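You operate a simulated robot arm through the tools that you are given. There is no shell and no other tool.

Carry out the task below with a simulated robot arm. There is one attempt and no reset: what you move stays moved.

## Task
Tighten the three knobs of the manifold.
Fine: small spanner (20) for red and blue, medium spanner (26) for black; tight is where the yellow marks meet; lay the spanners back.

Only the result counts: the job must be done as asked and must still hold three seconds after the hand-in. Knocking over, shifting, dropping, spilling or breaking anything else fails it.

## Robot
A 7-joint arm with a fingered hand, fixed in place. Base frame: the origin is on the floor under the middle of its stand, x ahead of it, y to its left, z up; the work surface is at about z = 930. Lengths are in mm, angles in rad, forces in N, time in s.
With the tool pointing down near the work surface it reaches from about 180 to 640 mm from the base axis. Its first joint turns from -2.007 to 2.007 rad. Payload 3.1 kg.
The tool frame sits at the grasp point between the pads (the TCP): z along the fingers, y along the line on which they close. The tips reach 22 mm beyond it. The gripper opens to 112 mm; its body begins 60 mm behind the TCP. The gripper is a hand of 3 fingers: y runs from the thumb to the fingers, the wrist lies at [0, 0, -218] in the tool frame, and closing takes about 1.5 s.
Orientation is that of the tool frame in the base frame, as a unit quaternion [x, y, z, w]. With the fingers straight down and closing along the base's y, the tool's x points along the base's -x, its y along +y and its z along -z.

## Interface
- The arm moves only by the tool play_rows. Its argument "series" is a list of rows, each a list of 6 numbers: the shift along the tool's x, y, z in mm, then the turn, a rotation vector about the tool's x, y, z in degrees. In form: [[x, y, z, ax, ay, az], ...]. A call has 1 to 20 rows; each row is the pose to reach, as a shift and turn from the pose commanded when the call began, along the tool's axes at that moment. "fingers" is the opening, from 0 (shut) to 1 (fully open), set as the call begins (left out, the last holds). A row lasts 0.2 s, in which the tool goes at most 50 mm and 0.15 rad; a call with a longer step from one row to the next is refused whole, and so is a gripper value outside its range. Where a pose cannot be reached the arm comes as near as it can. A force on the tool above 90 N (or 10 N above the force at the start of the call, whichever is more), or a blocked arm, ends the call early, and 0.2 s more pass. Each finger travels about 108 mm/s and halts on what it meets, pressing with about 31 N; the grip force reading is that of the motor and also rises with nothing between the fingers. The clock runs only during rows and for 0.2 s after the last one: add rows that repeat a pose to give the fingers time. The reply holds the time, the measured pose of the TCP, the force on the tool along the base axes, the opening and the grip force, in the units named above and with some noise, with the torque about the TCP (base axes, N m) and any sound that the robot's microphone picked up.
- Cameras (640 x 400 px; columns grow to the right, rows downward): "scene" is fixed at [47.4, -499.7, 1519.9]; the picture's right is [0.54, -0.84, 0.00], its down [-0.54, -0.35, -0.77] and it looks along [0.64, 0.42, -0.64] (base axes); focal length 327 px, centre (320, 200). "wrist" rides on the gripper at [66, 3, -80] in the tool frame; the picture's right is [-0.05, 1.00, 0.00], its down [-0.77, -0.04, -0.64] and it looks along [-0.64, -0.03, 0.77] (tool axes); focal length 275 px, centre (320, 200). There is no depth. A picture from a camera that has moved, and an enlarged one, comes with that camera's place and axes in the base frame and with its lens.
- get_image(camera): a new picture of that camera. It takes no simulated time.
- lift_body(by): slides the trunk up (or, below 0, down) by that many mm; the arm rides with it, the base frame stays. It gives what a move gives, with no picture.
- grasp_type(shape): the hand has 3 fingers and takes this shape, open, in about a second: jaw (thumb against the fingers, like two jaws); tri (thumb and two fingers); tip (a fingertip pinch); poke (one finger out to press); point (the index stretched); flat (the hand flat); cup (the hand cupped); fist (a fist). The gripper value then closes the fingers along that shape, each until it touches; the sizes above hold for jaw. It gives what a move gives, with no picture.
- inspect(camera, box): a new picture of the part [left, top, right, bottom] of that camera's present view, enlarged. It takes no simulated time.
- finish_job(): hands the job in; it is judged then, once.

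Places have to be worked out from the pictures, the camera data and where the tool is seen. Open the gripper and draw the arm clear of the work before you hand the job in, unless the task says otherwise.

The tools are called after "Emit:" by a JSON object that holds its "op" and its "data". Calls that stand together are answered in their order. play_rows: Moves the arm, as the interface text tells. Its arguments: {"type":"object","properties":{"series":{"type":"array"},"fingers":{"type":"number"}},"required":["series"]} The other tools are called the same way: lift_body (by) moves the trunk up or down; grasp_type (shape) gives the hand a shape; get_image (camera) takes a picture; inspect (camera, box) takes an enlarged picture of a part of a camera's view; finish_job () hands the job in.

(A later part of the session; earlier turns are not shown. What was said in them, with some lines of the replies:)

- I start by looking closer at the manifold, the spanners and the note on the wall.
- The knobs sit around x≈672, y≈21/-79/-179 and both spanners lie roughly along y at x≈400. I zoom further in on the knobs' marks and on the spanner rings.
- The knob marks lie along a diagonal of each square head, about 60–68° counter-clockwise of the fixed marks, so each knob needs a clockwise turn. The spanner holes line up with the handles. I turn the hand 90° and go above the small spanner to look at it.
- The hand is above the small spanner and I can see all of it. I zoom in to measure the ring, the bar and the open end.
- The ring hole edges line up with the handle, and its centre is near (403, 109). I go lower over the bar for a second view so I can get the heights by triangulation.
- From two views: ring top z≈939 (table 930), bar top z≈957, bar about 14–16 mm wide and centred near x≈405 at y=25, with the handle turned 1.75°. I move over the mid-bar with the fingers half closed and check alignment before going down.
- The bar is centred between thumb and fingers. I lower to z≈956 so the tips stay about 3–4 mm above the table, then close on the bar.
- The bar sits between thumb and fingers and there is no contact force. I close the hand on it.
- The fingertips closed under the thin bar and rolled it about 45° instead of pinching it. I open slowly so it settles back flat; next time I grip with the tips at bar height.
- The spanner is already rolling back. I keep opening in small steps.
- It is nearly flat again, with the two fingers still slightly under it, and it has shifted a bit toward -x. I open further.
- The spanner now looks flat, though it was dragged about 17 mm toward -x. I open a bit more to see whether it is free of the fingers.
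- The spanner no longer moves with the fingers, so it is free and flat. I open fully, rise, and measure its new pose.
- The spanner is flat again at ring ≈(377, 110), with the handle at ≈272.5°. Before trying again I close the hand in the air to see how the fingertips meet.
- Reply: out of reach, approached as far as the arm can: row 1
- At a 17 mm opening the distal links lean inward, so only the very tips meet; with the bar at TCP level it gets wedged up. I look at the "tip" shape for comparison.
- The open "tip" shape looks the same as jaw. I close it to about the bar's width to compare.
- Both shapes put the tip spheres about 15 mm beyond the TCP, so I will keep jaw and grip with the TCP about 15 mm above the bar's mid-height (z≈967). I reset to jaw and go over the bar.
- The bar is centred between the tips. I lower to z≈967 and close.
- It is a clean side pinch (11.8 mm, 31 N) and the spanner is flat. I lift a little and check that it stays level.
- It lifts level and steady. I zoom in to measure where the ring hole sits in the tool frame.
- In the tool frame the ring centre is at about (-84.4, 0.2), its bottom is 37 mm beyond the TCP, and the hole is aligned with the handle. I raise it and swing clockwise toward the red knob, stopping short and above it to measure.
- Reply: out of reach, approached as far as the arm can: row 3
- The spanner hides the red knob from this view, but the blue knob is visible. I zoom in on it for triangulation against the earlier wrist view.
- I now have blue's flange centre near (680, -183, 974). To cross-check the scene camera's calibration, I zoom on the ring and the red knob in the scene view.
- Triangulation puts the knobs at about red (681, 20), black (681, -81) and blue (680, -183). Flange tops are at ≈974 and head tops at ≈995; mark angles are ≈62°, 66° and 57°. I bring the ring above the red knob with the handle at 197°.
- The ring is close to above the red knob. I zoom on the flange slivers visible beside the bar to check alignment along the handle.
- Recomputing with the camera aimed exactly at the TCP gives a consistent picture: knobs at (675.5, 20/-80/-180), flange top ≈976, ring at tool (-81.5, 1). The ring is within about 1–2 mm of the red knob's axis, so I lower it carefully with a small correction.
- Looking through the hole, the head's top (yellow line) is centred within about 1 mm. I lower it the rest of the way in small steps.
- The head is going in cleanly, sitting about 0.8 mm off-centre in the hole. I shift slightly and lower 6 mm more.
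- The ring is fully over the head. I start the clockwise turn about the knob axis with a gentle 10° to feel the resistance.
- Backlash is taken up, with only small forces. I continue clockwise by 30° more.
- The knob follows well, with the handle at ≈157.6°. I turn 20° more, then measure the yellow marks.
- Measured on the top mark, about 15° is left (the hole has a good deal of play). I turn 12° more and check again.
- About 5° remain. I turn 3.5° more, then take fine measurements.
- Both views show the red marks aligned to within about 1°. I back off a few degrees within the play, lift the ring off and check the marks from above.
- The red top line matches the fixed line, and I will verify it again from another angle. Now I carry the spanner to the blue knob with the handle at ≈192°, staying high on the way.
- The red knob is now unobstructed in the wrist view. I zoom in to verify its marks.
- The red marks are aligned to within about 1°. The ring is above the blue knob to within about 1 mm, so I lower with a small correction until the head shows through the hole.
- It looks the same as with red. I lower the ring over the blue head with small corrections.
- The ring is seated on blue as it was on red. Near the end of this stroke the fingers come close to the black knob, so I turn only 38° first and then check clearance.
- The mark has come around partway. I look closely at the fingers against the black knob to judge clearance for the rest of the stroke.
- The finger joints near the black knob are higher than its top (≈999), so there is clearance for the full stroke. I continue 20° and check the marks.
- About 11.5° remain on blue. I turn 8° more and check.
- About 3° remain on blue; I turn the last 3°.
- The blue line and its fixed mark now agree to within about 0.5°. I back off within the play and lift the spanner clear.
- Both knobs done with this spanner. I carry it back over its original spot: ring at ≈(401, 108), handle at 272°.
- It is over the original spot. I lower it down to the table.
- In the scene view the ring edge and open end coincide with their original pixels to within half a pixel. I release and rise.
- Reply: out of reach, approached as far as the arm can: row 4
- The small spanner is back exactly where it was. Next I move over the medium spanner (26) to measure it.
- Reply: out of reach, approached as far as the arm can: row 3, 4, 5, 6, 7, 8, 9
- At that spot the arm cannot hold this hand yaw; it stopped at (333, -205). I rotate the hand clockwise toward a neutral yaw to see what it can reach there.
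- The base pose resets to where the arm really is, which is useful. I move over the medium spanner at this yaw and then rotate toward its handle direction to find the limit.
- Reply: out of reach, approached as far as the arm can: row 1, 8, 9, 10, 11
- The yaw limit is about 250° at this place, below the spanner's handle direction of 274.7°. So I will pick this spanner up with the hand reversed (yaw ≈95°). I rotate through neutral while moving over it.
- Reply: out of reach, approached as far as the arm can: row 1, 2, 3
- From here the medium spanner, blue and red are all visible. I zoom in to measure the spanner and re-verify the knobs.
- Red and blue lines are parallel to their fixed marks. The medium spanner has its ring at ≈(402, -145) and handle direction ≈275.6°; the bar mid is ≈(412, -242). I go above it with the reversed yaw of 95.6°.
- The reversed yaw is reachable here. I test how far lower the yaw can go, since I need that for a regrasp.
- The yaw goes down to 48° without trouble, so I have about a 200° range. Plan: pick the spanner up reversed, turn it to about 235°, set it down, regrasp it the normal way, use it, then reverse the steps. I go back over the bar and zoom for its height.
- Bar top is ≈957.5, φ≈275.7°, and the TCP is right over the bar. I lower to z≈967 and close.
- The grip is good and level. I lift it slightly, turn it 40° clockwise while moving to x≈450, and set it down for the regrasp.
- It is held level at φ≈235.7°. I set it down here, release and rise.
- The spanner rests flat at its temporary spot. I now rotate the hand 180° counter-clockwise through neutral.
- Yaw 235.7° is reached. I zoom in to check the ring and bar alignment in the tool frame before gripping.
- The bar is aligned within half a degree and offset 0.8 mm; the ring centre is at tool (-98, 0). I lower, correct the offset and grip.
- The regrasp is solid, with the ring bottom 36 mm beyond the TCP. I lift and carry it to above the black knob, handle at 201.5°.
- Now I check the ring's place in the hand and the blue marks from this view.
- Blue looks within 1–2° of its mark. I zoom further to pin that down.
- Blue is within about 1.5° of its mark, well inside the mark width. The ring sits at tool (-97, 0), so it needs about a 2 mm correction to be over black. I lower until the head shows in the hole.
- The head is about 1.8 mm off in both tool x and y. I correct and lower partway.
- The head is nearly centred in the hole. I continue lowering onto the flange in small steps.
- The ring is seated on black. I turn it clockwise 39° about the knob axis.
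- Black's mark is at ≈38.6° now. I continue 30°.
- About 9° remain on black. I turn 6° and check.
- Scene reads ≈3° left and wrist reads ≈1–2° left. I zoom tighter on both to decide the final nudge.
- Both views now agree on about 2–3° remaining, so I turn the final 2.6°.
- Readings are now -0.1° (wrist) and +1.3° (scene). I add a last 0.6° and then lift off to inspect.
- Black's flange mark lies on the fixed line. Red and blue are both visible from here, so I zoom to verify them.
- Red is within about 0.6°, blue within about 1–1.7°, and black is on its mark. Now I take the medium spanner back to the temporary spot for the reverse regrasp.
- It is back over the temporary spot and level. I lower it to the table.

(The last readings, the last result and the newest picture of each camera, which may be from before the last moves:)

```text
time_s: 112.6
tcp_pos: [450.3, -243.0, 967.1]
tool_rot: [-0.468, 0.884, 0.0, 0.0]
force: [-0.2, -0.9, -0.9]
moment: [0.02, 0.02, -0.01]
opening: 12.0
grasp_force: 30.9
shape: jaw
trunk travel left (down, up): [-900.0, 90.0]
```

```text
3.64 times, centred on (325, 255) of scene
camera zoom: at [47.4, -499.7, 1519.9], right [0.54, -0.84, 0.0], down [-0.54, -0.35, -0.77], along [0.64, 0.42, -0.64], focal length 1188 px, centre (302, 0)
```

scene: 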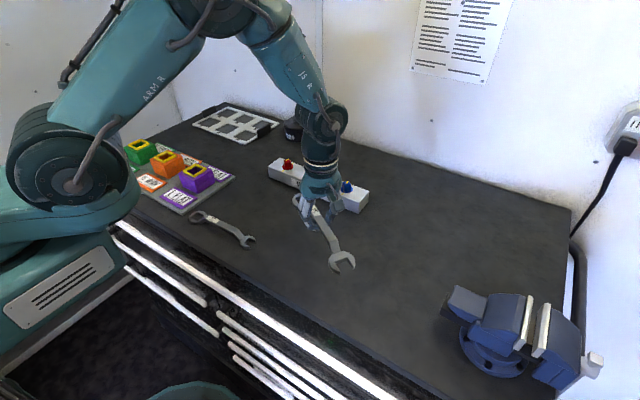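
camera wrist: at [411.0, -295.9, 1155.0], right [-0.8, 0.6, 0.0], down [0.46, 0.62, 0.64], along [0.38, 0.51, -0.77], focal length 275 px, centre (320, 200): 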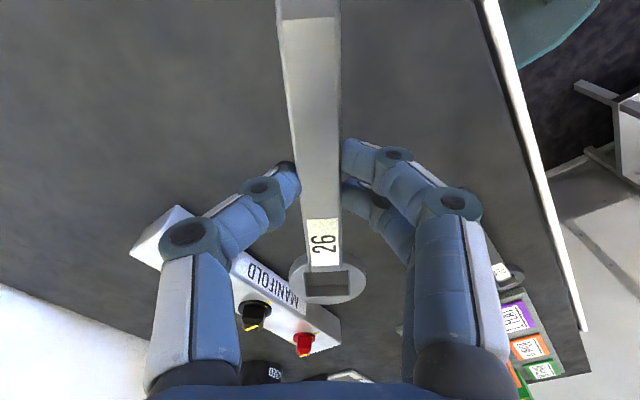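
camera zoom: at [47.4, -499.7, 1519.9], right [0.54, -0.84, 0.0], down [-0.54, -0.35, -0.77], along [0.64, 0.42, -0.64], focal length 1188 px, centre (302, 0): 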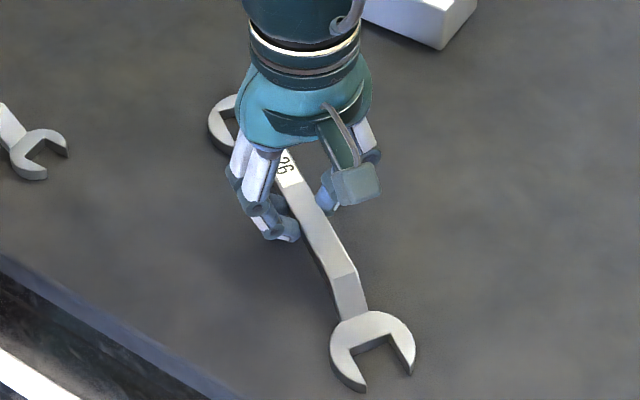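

The force shows it is just touching. I lower a final 0.5 mm, release and rise.

Emit:
{"op": "play_rows", "data": {"series": [[0, 0, 0.5, 0, 0, 0], [0, 0, 0.5, 0, 0, 0]]}}

Emit:
{"op": "play_rows", "data": {"series": [[0, 0, 0, 0, 0, 0], [0, 0, 0, 0, 0, 0], [0, 0, 0, 0, 0, 0]], "fingers": 0.4}}

Emit:
{"op": "play_rows", "data": {"series": [[0, 0, -10, 0, 0, 0], [0, 0, -30, 0, 0, 0], [0, 0, -55, 0, 0, 0], [0, 0, -80, 0, 0, 0], [0, 0, -80, 0, 0, 0]]}}

Emit:
{"op": "inspect", "data": {"camera": "scene", "box": [270, 200, 380, 310]}}

```text
time_s: 113.2
tcp_pos: [450.2, -241.9, 966.2]
tool_rot: [-0.467, 0.884, 0.0, 0.001]
force: [0.7, 0.4, -0.2]
moment: [0.05, 0.01, -0.02]
opening: 11.9
grasp_force: 31.2
shape: jaw
trunk travel left (down, up): [-900.0, 90.0]
```

```text
time_s: 114.0
tcp_pos: [449.9, -242.7, 966.1]
tool_rot: [-0.468, 0.884, 0.0, -0.001]
force: [-0.1, 0.9, 0.5]
moment: [-0.02, -0.03, -0.02]
opening: 44.0
grasp_force: 0.0
shape: jaw
trunk travel left (down, up): [-900.0, 90.0]
```

```text
time_s: 115.2
tcp_pos: [451.0, -242.3, 1047.4]
tool_rot: [-0.468, 0.884, 0.0, 0.0]
force: [0.3, 0.9, -0.5]
moment: [0.02, 0.03, 0.0]
opening: 44.2
grasp_force: 0.1
shape: jaw
trunk travel left (down, up): [-900.0, 90.0]
```

```text
3.64 times, centred on (325, 255) of scene
camera zoom: at [47.4, -499.7, 1519.9], right [0.54, -0.84, 0.0], down [-0.54, -0.35, -0.77], along [0.64, 0.42, -0.64], focal length 1188 px, centre (302, 0)
```

zoom: 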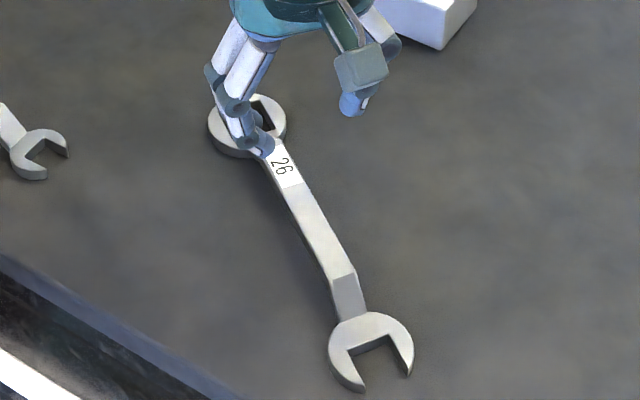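

The spanner lies flat at the temporary spot. I rotate the hand 180° clockwise for the reversed grip.

Emit:
{"op": "play_rows", "data": {"series": [[0, 0, 0, 0, 0, 8], [0, 0, 0, 0, 0, 16], [0, 0, 0, 0, 0, 24], [0, 0, 0, 0, 0, 32], [0, 0, 0, 0, 0, 40], [0, 0, 0, 0, 0, 48], [0, 0, 0, 0, 0, 56], [0, 0, 0, 0, 0, 64], [0, 0, 0, 0, 0, 72], [0, 0, 0, 0, 0, 80], [0, 0, 0, 0, 0, 88], [0, 0, 0, 0, 0, 96], [0, 0, 0, 0, 0, 104], [0, 0, 0, 0, 0, 112], [0, 0, 0, 0, 0, 120], [0, 0, 0, 0, 0, 120]]}}

Emit:
{"op": "play_rows", "data": {"series": [[0, 0, 0, 0, 0, 8], [0, 0, 0, 0, 0, 16], [0, 0, 0, 0, 0, 24], [0, 0, 0, 0, 0, 32], [0, 0, 0, 0, 0, 40], [0, 0, 0, 0, 0, 48], [0, 0, 0, 0, 0, 56], [0, 0, 0, 0, 0, 60], [0, 0, 0, 0, 0, 60]]}}

Emit:
{"op": "get_image", "data": {"camera": "wrist"}}

Emit:
{"op": "inspect", "data": {"camera": "wrist", "box": [240, 0, 400, 100]}}

Emit:
{"op": "inspect", "data": {"camera": "wrist", "box": [240, 140, 400, 240]}}

```text
time_s: 118.6
tcp_pos: [450.6, -243.1, 1046.5]
tool_rot: [0.532, 0.847, 0.001, 0.001]
force: [0.0, -0.8, 0.0]
moment: [0.01, -0.01, -0.02]
opening: 44.4
grasp_force: 0.1
shape: jaw
trunk travel left (down, up): [-900.0, 90.0]
```

```text
time_s: 120.6
tcp_pos: [448.6, -241.7, 1046.8]
tool_rot: [0.884, 0.467, 0.0, 0.001]
force: [0.1, 0.1, 0.7]
moment: [-0.01, -0.04, 0.02]
opening: 44.4
grasp_force: 0.1
shape: jaw
trunk travel left (down, up): [-900.0, 90.0]
```

```text
taken
camera wrist: at [490.0, -189.5, 1126.3], right [0.8, -0.6, 0.0], down [-0.46, -0.62, 0.64], along [-0.38, -0.51, -0.77], focal length 275 px, centre (320, 200)
```

wrist: 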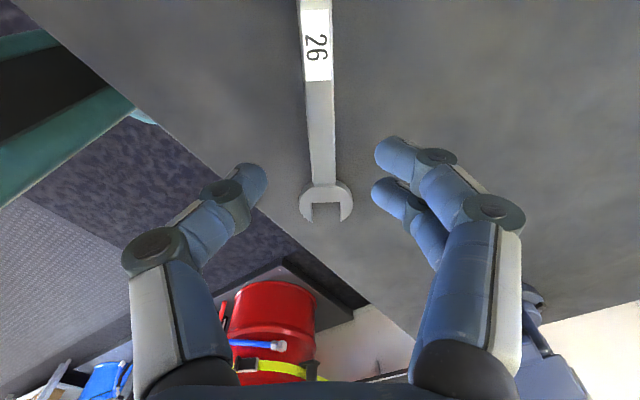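

```text
4.00 times, centred on (320, 50) of wrist
camera zoom: at [490.0, -189.5, 1126.3], right [0.8, -0.6, 0.0], down [-0.46, -0.62, 0.64], along [-0.38, -0.51, -0.77], focal length 1101 px, centre (320, 800)
```

zoom: 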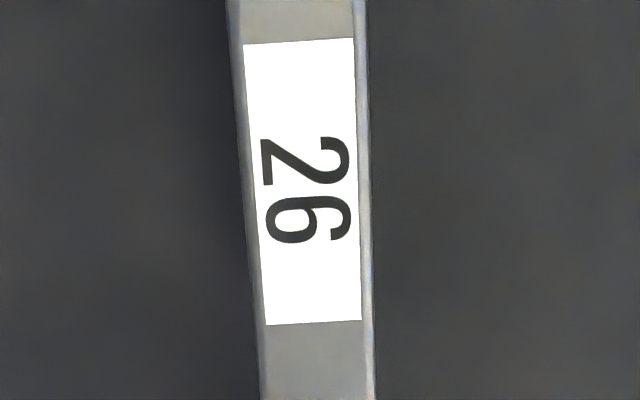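

```text
4.00 times, centred on (320, 190) of wrist
camera zoom: at [490.0, -189.5, 1126.3], right [0.8, -0.6, 0.0], down [-0.46, -0.62, 0.64], along [-0.38, -0.51, -0.77], focal length 1101 px, centre (320, 240)
```

zoom: 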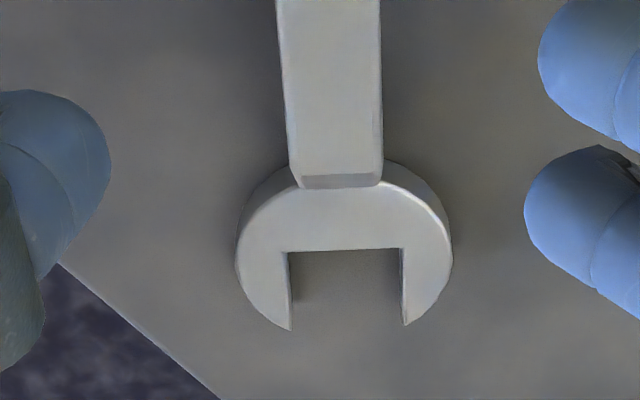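

It is aligned within 0.3° and about 0.5 mm of the earlier reversed grip. I lower, grip and lift.

Emit:
{"op": "play_rows", "data": {"series": [[0, 0, 20, 0, 0, 0], [0, 0, 40, 0, 0, 0], [0, 0, 60, 0, 0, 0], [0, 0, 72, 0, 0, 0], [0, 0, 80, 0, 0, 0], [0, 0, 80, 0, 0, 0]], "fingers": 0.4}}

Emit:
{"op": "play_rows", "data": {"series": [[0, 0, 0, 0, 0, 0], [0, 0, 0, 0, 0, 0], [0, 0, 0, 0, 0, 0], [0, 0, 0, 0, 0, 0]], "fingers": 0.04}}

Emit:
{"op": "get_image", "data": {"camera": "wrist"}}

```text
time_s: 122.0
tcp_pos: [449.5, -242.1, 966.0]
tool_rot: [0.884, 0.468, 0.0, 0.001]
force: [0.4, -0.4, 0.5]
moment: [0.01, -0.01, -0.01]
opening: 44.3
grasp_force: 0.0
shape: jaw
trunk travel left (down, up): [-900.0, 90.0]
```

```text
time_s: 123.0
tcp_pos: [451.2, -241.5, 967.0]
tool_rot: [0.884, 0.468, 0.0, 0.0]
force: [-0.4, 0.4, 0.4]
moment: [0.01, -0.02, 0.01]
opening: 12.2
grasp_force: 30.8
shape: jaw
trunk travel left (down, up): [-900.0, 90.0]
```

```text
taken
camera wrist: at [490.5, -190.0, 1045.9], right [0.8, -0.6, 0.0], down [-0.46, -0.62, 0.64], along [-0.38, -0.51, -0.77], focal length 275 px, centre (320, 200)
```

wrist: 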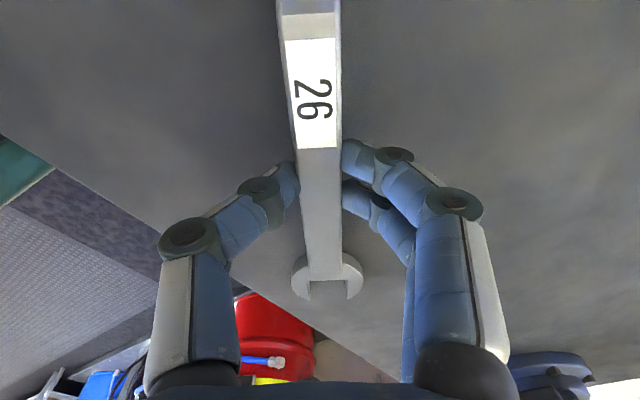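

It is gripped. I lift, turn it 39.9° back and move to the original place, then check before lowering.

Emit:
{"op": "play_rows", "data": {"series": [[0, 0, -6, 0, 0, 0], [0, 0, -14, 0, 0, 0], [0, 0, -22, 0, 0, 0], [-3.6, -5.3, -22, 0, 0, -6.65], [-7.1, -10.5, -22, 0, 0, -13.3], [-10.7, -15.8, -22, 0, 0, -19.95], [-14.3, -21, -22, 0, 0, -26.6], [-17.8, -26.3, -22, 0, 0, -33.25], [-21.4, -31.5, -22, 0, 0, -39.9], [-21.4, -31.5, -22, 0, 0, -39.9]]}}

Emit:
{"op": "get_image", "data": {"camera": "wrist"}}

Emit:
{"op": "inspect", "data": {"camera": "scene", "box": [256, 240, 368, 310]}}

```text
time_s: 125.2
tcp_pos: [412.3, -241.9, 988.7]
tool_rot: [0.67, 0.742, 0.0, 0.001]
force: [-0.5, 0.4, -2.7]
moment: [-0.01, -0.02, -0.01]
opening: 12.3
grasp_force: 30.7
shape: jaw
trunk travel left (down, up): [-900.0, 90.0]
```

```text
taken
camera wrist: at [408.8, -176.5, 1067.9], right [1.0, 0.05, 0.0], down [0.04, -0.77, 0.64], along [0.03, -0.64, -0.77], focal length 275 px, centre (320, 200)
```

wrist: 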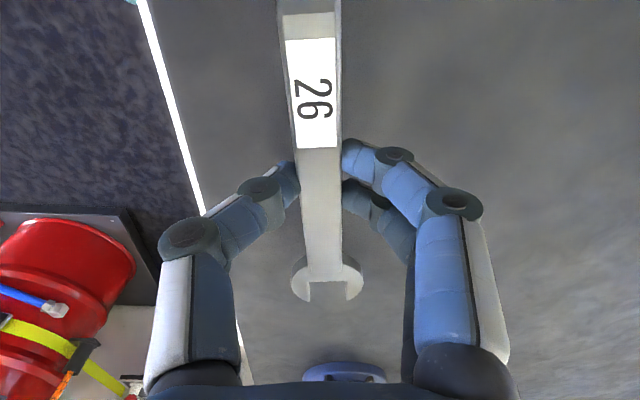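

```text
5.71 times, centred on (312, 275) of scene
camera zoom: at [47.4, -499.7, 1519.9], right [0.54, -0.84, 0.0], down [-0.54, -0.35, -0.77], along [0.64, 0.42, -0.64], focal length 1867 px, centre (366, -229)
```

zoom: 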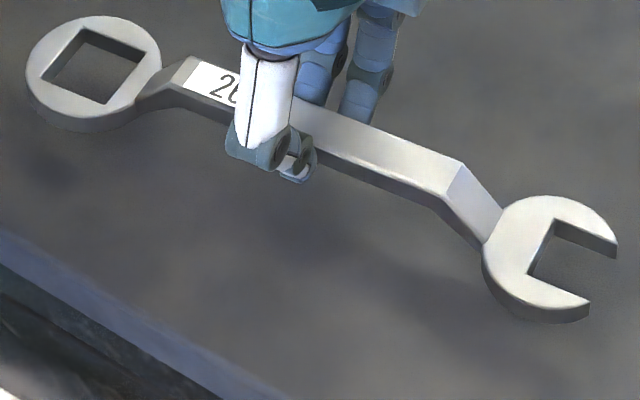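

It hovers above the original spot. I lower the same 22 mm back to the table and compare with the first picture.

Emit:
{"op": "play_rows", "data": {"series": [[0, 0, 8, 0, 0, 0], [0, 0, 16, 0, 0, 0], [0, 0, 20, 0, 0, 0], [0, 0, 22, 0, 0, 0], [0, 0, 22, 0, 0, 0]]}}

Emit:
{"op": "inspect", "data": {"camera": "scene", "box": [256, 240, 368, 310]}}

```text
time_s: 126.4
tcp_pos: [411.2, -242.3, 966.2]
tool_rot: [0.671, 0.741, -0.001, 0.0]
force: [-0.8, 0.0, -1.8]
moment: [0.01, -0.02, -0.01]
opening: 12.6
grasp_force: 31.0
shape: jaw
trunk travel left (down, up): [-900.0, 90.0]
```

```text
5.71 times, centred on (312, 275) of scene
camera zoom: at [47.4, -499.7, 1519.9], right [0.54, -0.84, 0.0], down [-0.54, -0.35, -0.77], along [0.64, 0.42, -0.64], focal length 1867 px, centre (366, -229)
```

zoom: 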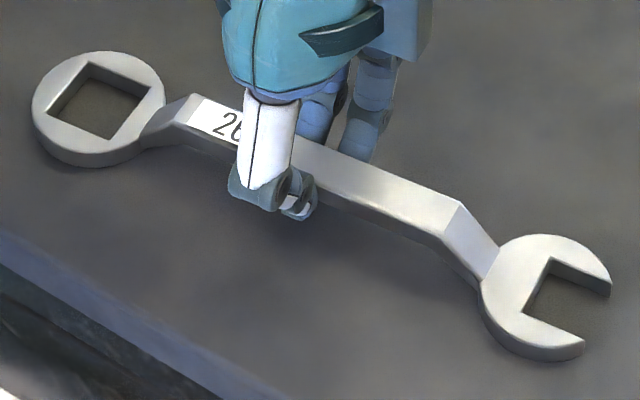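

It matches the original picture to within about 2 zoomed pixels (<1 mm). I lower 0.5 mm more, release and rise.

Emit:
{"op": "play_rows", "data": {"series": [[0, 0, 0.6, 0, 0, 0], [0, 0, 0.6, 0, 0, 0]]}}

Emit:
{"op": "play_rows", "data": {"series": [[0, 0, 0, 0, 0, 0], [0, 0, 0, 0, 0, 0], [0, 0, 0, 0, 0, 0]], "fingers": 0.4}}

Emit:
{"op": "play_rows", "data": {"series": [[0, 0, -10, 0, 0, 0], [0, 0, -30, 0, 0, 0], [0, 0, -55, 0, 0, 0], [0, 0, -80, 0, 0, 0], [0, 0, -110, 0, 0, 0], [0, 0, -110, 0, 0, 0]]}}

Emit:
{"op": "inspect", "data": {"camera": "scene", "box": [256, 240, 368, 310]}}

Emit:
{"op": "get_image", "data": {"camera": "scene"}}

```text
time_s: 127.0
tcp_pos: [411.1, -242.2, 966.0]
tool_rot: [0.672, 0.741, 0.0, 0.0]
force: [-0.8, 0.0, -0.4]
moment: [-0.01, -0.05, -0.03]
opening: 12.5
grasp_force: 30.8
shape: jaw
trunk travel left (down, up): [-900.0, 90.0]
```

```text
time_s: 127.8
tcp_pos: [411.2, -241.8, 965.8]
tool_rot: [0.671, 0.742, 0.0, 0.0]
force: [-0.3, 0.1, -0.9]
moment: [0.02, 0.01, -0.01]
opening: 44.2
grasp_force: 0.2
shape: jaw
trunk travel left (down, up): [-900.0, 90.0]
```

```text
time_s: 129.2
tcp_pos: [411.6, -243.5, 1076.5]
tool_rot: [0.67, 0.742, 0.0, 0.0]
force: [0.9, 0.3, 0.4]
moment: [-0.01, -0.03, -0.01]
opening: 44.3
grasp_force: 0.0
shape: jaw
trunk travel left (down, up): [-900.0, 90.0]
```

```text
5.71 times, centred on (312, 275) of scene
camera zoom: at [47.4, -499.7, 1519.9], right [0.54, -0.84, 0.0], down [-0.54, -0.35, -0.77], along [0.64, 0.42, -0.64], focal length 1867 px, centre (366, -229)
```

zoom: 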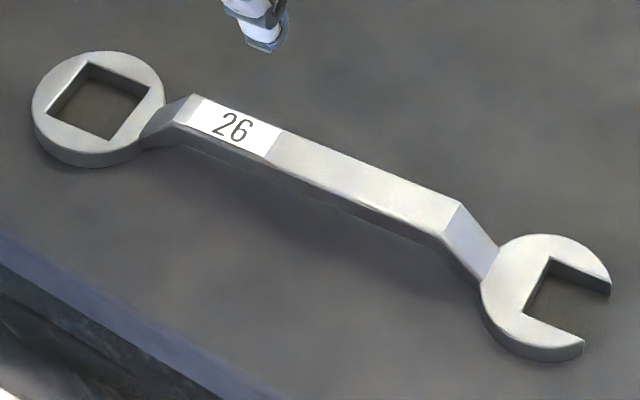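

```text
taken
```

scene: 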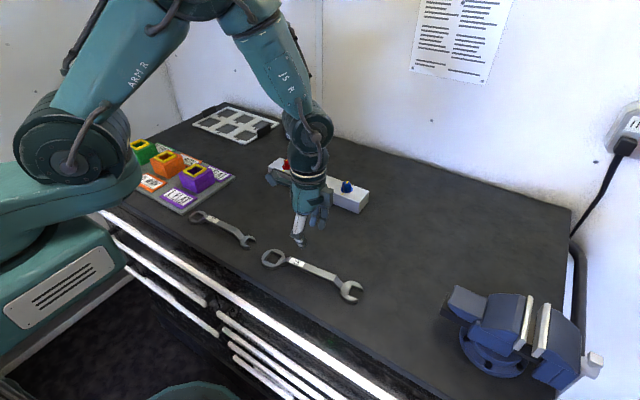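

Both spanners are back in place. I raise the arm to its starting pose, clear of the work, which also gives a top view for the final knob check.

Emit:
{"op": "play_rows", "data": {"series": [[17.1, 10, -20, 0, 0, -7.65], [34.1, 20.1, -40, 0, 0, -15.3], [51.2, 30.1, -60, 0, 0, -22.95], [68.3, 40.2, -78, 0, 0, -30.6], [85.4, 50.2, -95, 0, 0, -38.25], [102.4, 60.3, -110, 0, 0, -45.9], [119.5, 70.3, -125, 0, 0, -53.55], [136.6, 80.4, -140, 0, 0, -61.2], [153.7, 90.4, -153, 0, 0, -68.85], [170.7, 100.5, -165, 0, 0, -76.5], [187.8, 110.5, -176, 0, 0, -84.15], [187.8, 110.5, -176, 0, 0, -84.15]], "fingers": 1.0}}

Emit:
{"op": "get_image", "data": {"camera": "wrist"}}

Emit:
{"op": "inspect", "data": {"camera": "wrist", "box": [190, 120, 420, 264]}}

Emit:
{"op": "get_image", "data": {"camera": "scene"}}

```text
time_s: 131.8
tcp_pos: [503.8, -44.8, 1252.2]
tool_rot: [0.001, 1.0, -0.001, 0.0]
force: [0.6, 0.2, 0.0]
moment: [0.02, -0.04, 0.0]
opening: 111.5
grasp_force: 0.1
shape: jaw
trunk travel left (down, up): [-900.0, 90.0]
```

```text
taken
camera wrist: at [437.3, -41.8, 1332.1], right [0.05, 1.0, 0.0], down [0.77, -0.04, 0.64], along [0.64, -0.03, -0.77], focal length 275 px, centre (320, 200)
```

wrist: 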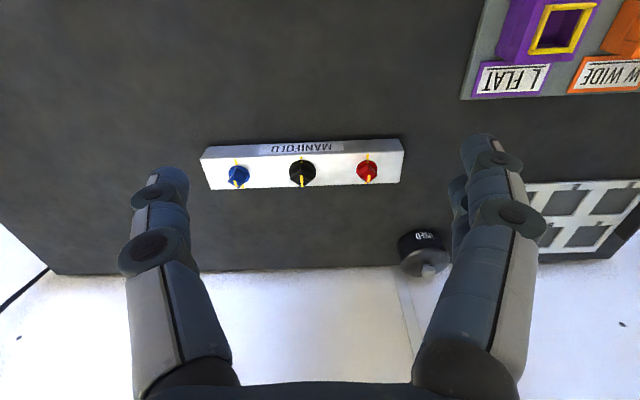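

```text
2.78 times, centred on (305, 192) of wrist
camera zoom: at [437.3, -41.8, 1332.1], right [0.05, 1.0, 0.0], down [0.77, -0.04, 0.64], along [0.64, -0.03, -0.77], focal length 765 px, centre (362, 222)
```

zoom: 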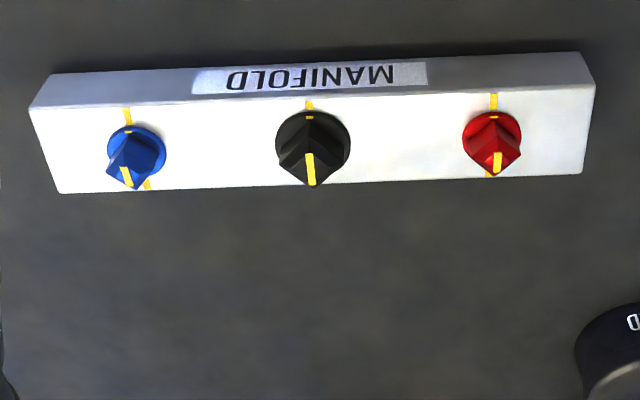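

```text
taken
```

scene: 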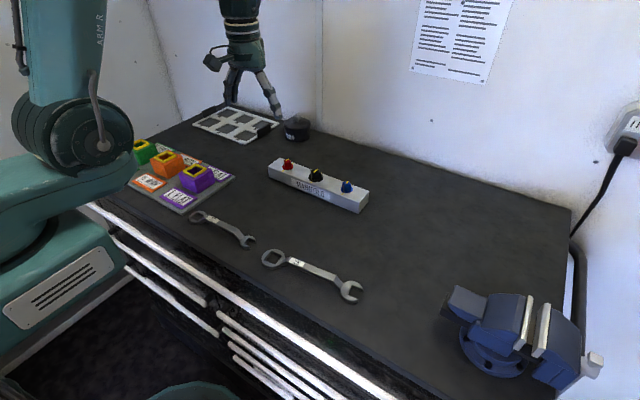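

The scene matches the start, with both spanners in place. I take a last close look at each knob's marks from above.

Emit:
{"op": "inspect", "data": {"camera": "wrist", "box": [344, 147, 392, 190]}}

Emit:
{"op": "inspect", "data": {"camera": "wrist", "box": [280, 150, 328, 193]}}

Emit:
{"op": "inspect", "data": {"camera": "wrist", "box": [214, 153, 262, 196]}}

```text
9.30 times, centred on (368, 168) of wrist
camera zoom: at [437.3, -41.8, 1332.1], right [0.05, 1.0, 0.0], down [0.77, -0.04, 0.64], along [0.64, -0.03, -0.77], focal length 2561 px, centre (-126, 493)
```

zoom: 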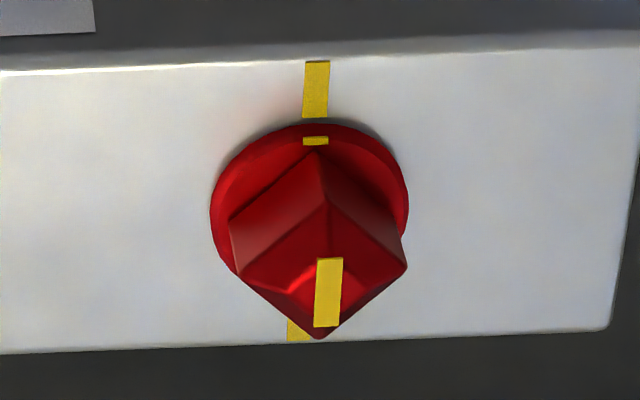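

```text
9.30 times, centred on (304, 172) of wrist
camera zoom: at [437.3, -41.8, 1332.1], right [0.05, 1.0, 0.0], down [0.77, -0.04, 0.64], along [0.64, -0.03, -0.77], focal length 2561 px, centre (469, 465)
```

zoom: 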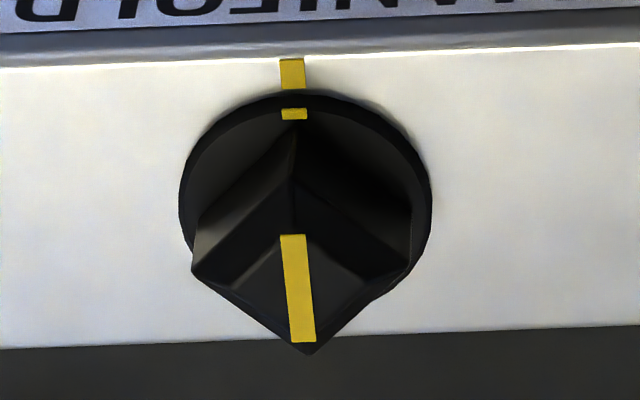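

```text
9.30 times, centred on (238, 174) of wrist
camera zoom: at [437.3, -41.8, 1332.1], right [0.05, 1.0, 0.0], down [0.77, -0.04, 0.64], along [0.64, -0.03, -0.77], focal length 2561 px, centre (1083, 437)
```

zoom: 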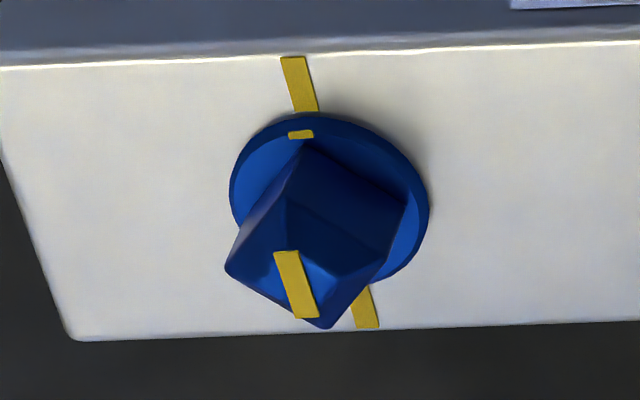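

All three knobs have their flange and top marks in line with the fixed yellow marks (within about 1–1.5°). Both spanners lie where they started, the hand is open and the arm is clear, so I hand in the job.

Emit:
{"op": "finish_job", "data": {}}

```text
The job is handed in.
```

I tightened all three manifold knobs until their yellow marks met, laid both spanners back, and handed the job in.

- **Knobs:** I turned red and blue with the small spanner (20) and black with the medium spanner (26). In the last close-up, all three lined up with their fixed marks to within about 1–1.5°. An earlier check had blue as much as 1.8° short.
- **Spanners:** both match their starting positions in the scene camera to within about 1 mm.
- **What went differently:** my first grip on the small spanner closed under its bar, rolled it and dragged it about 25 mm across the table. It settled flat, and I picked it up again cleanly. I also set the medium spanner down briefly on the table before and after use, because the arm could not hold it at the angle needed from where it lay.
- **End state:** nothing else was moved or knocked. The hand is open and the arm is back at its starting pose, clear of the work.
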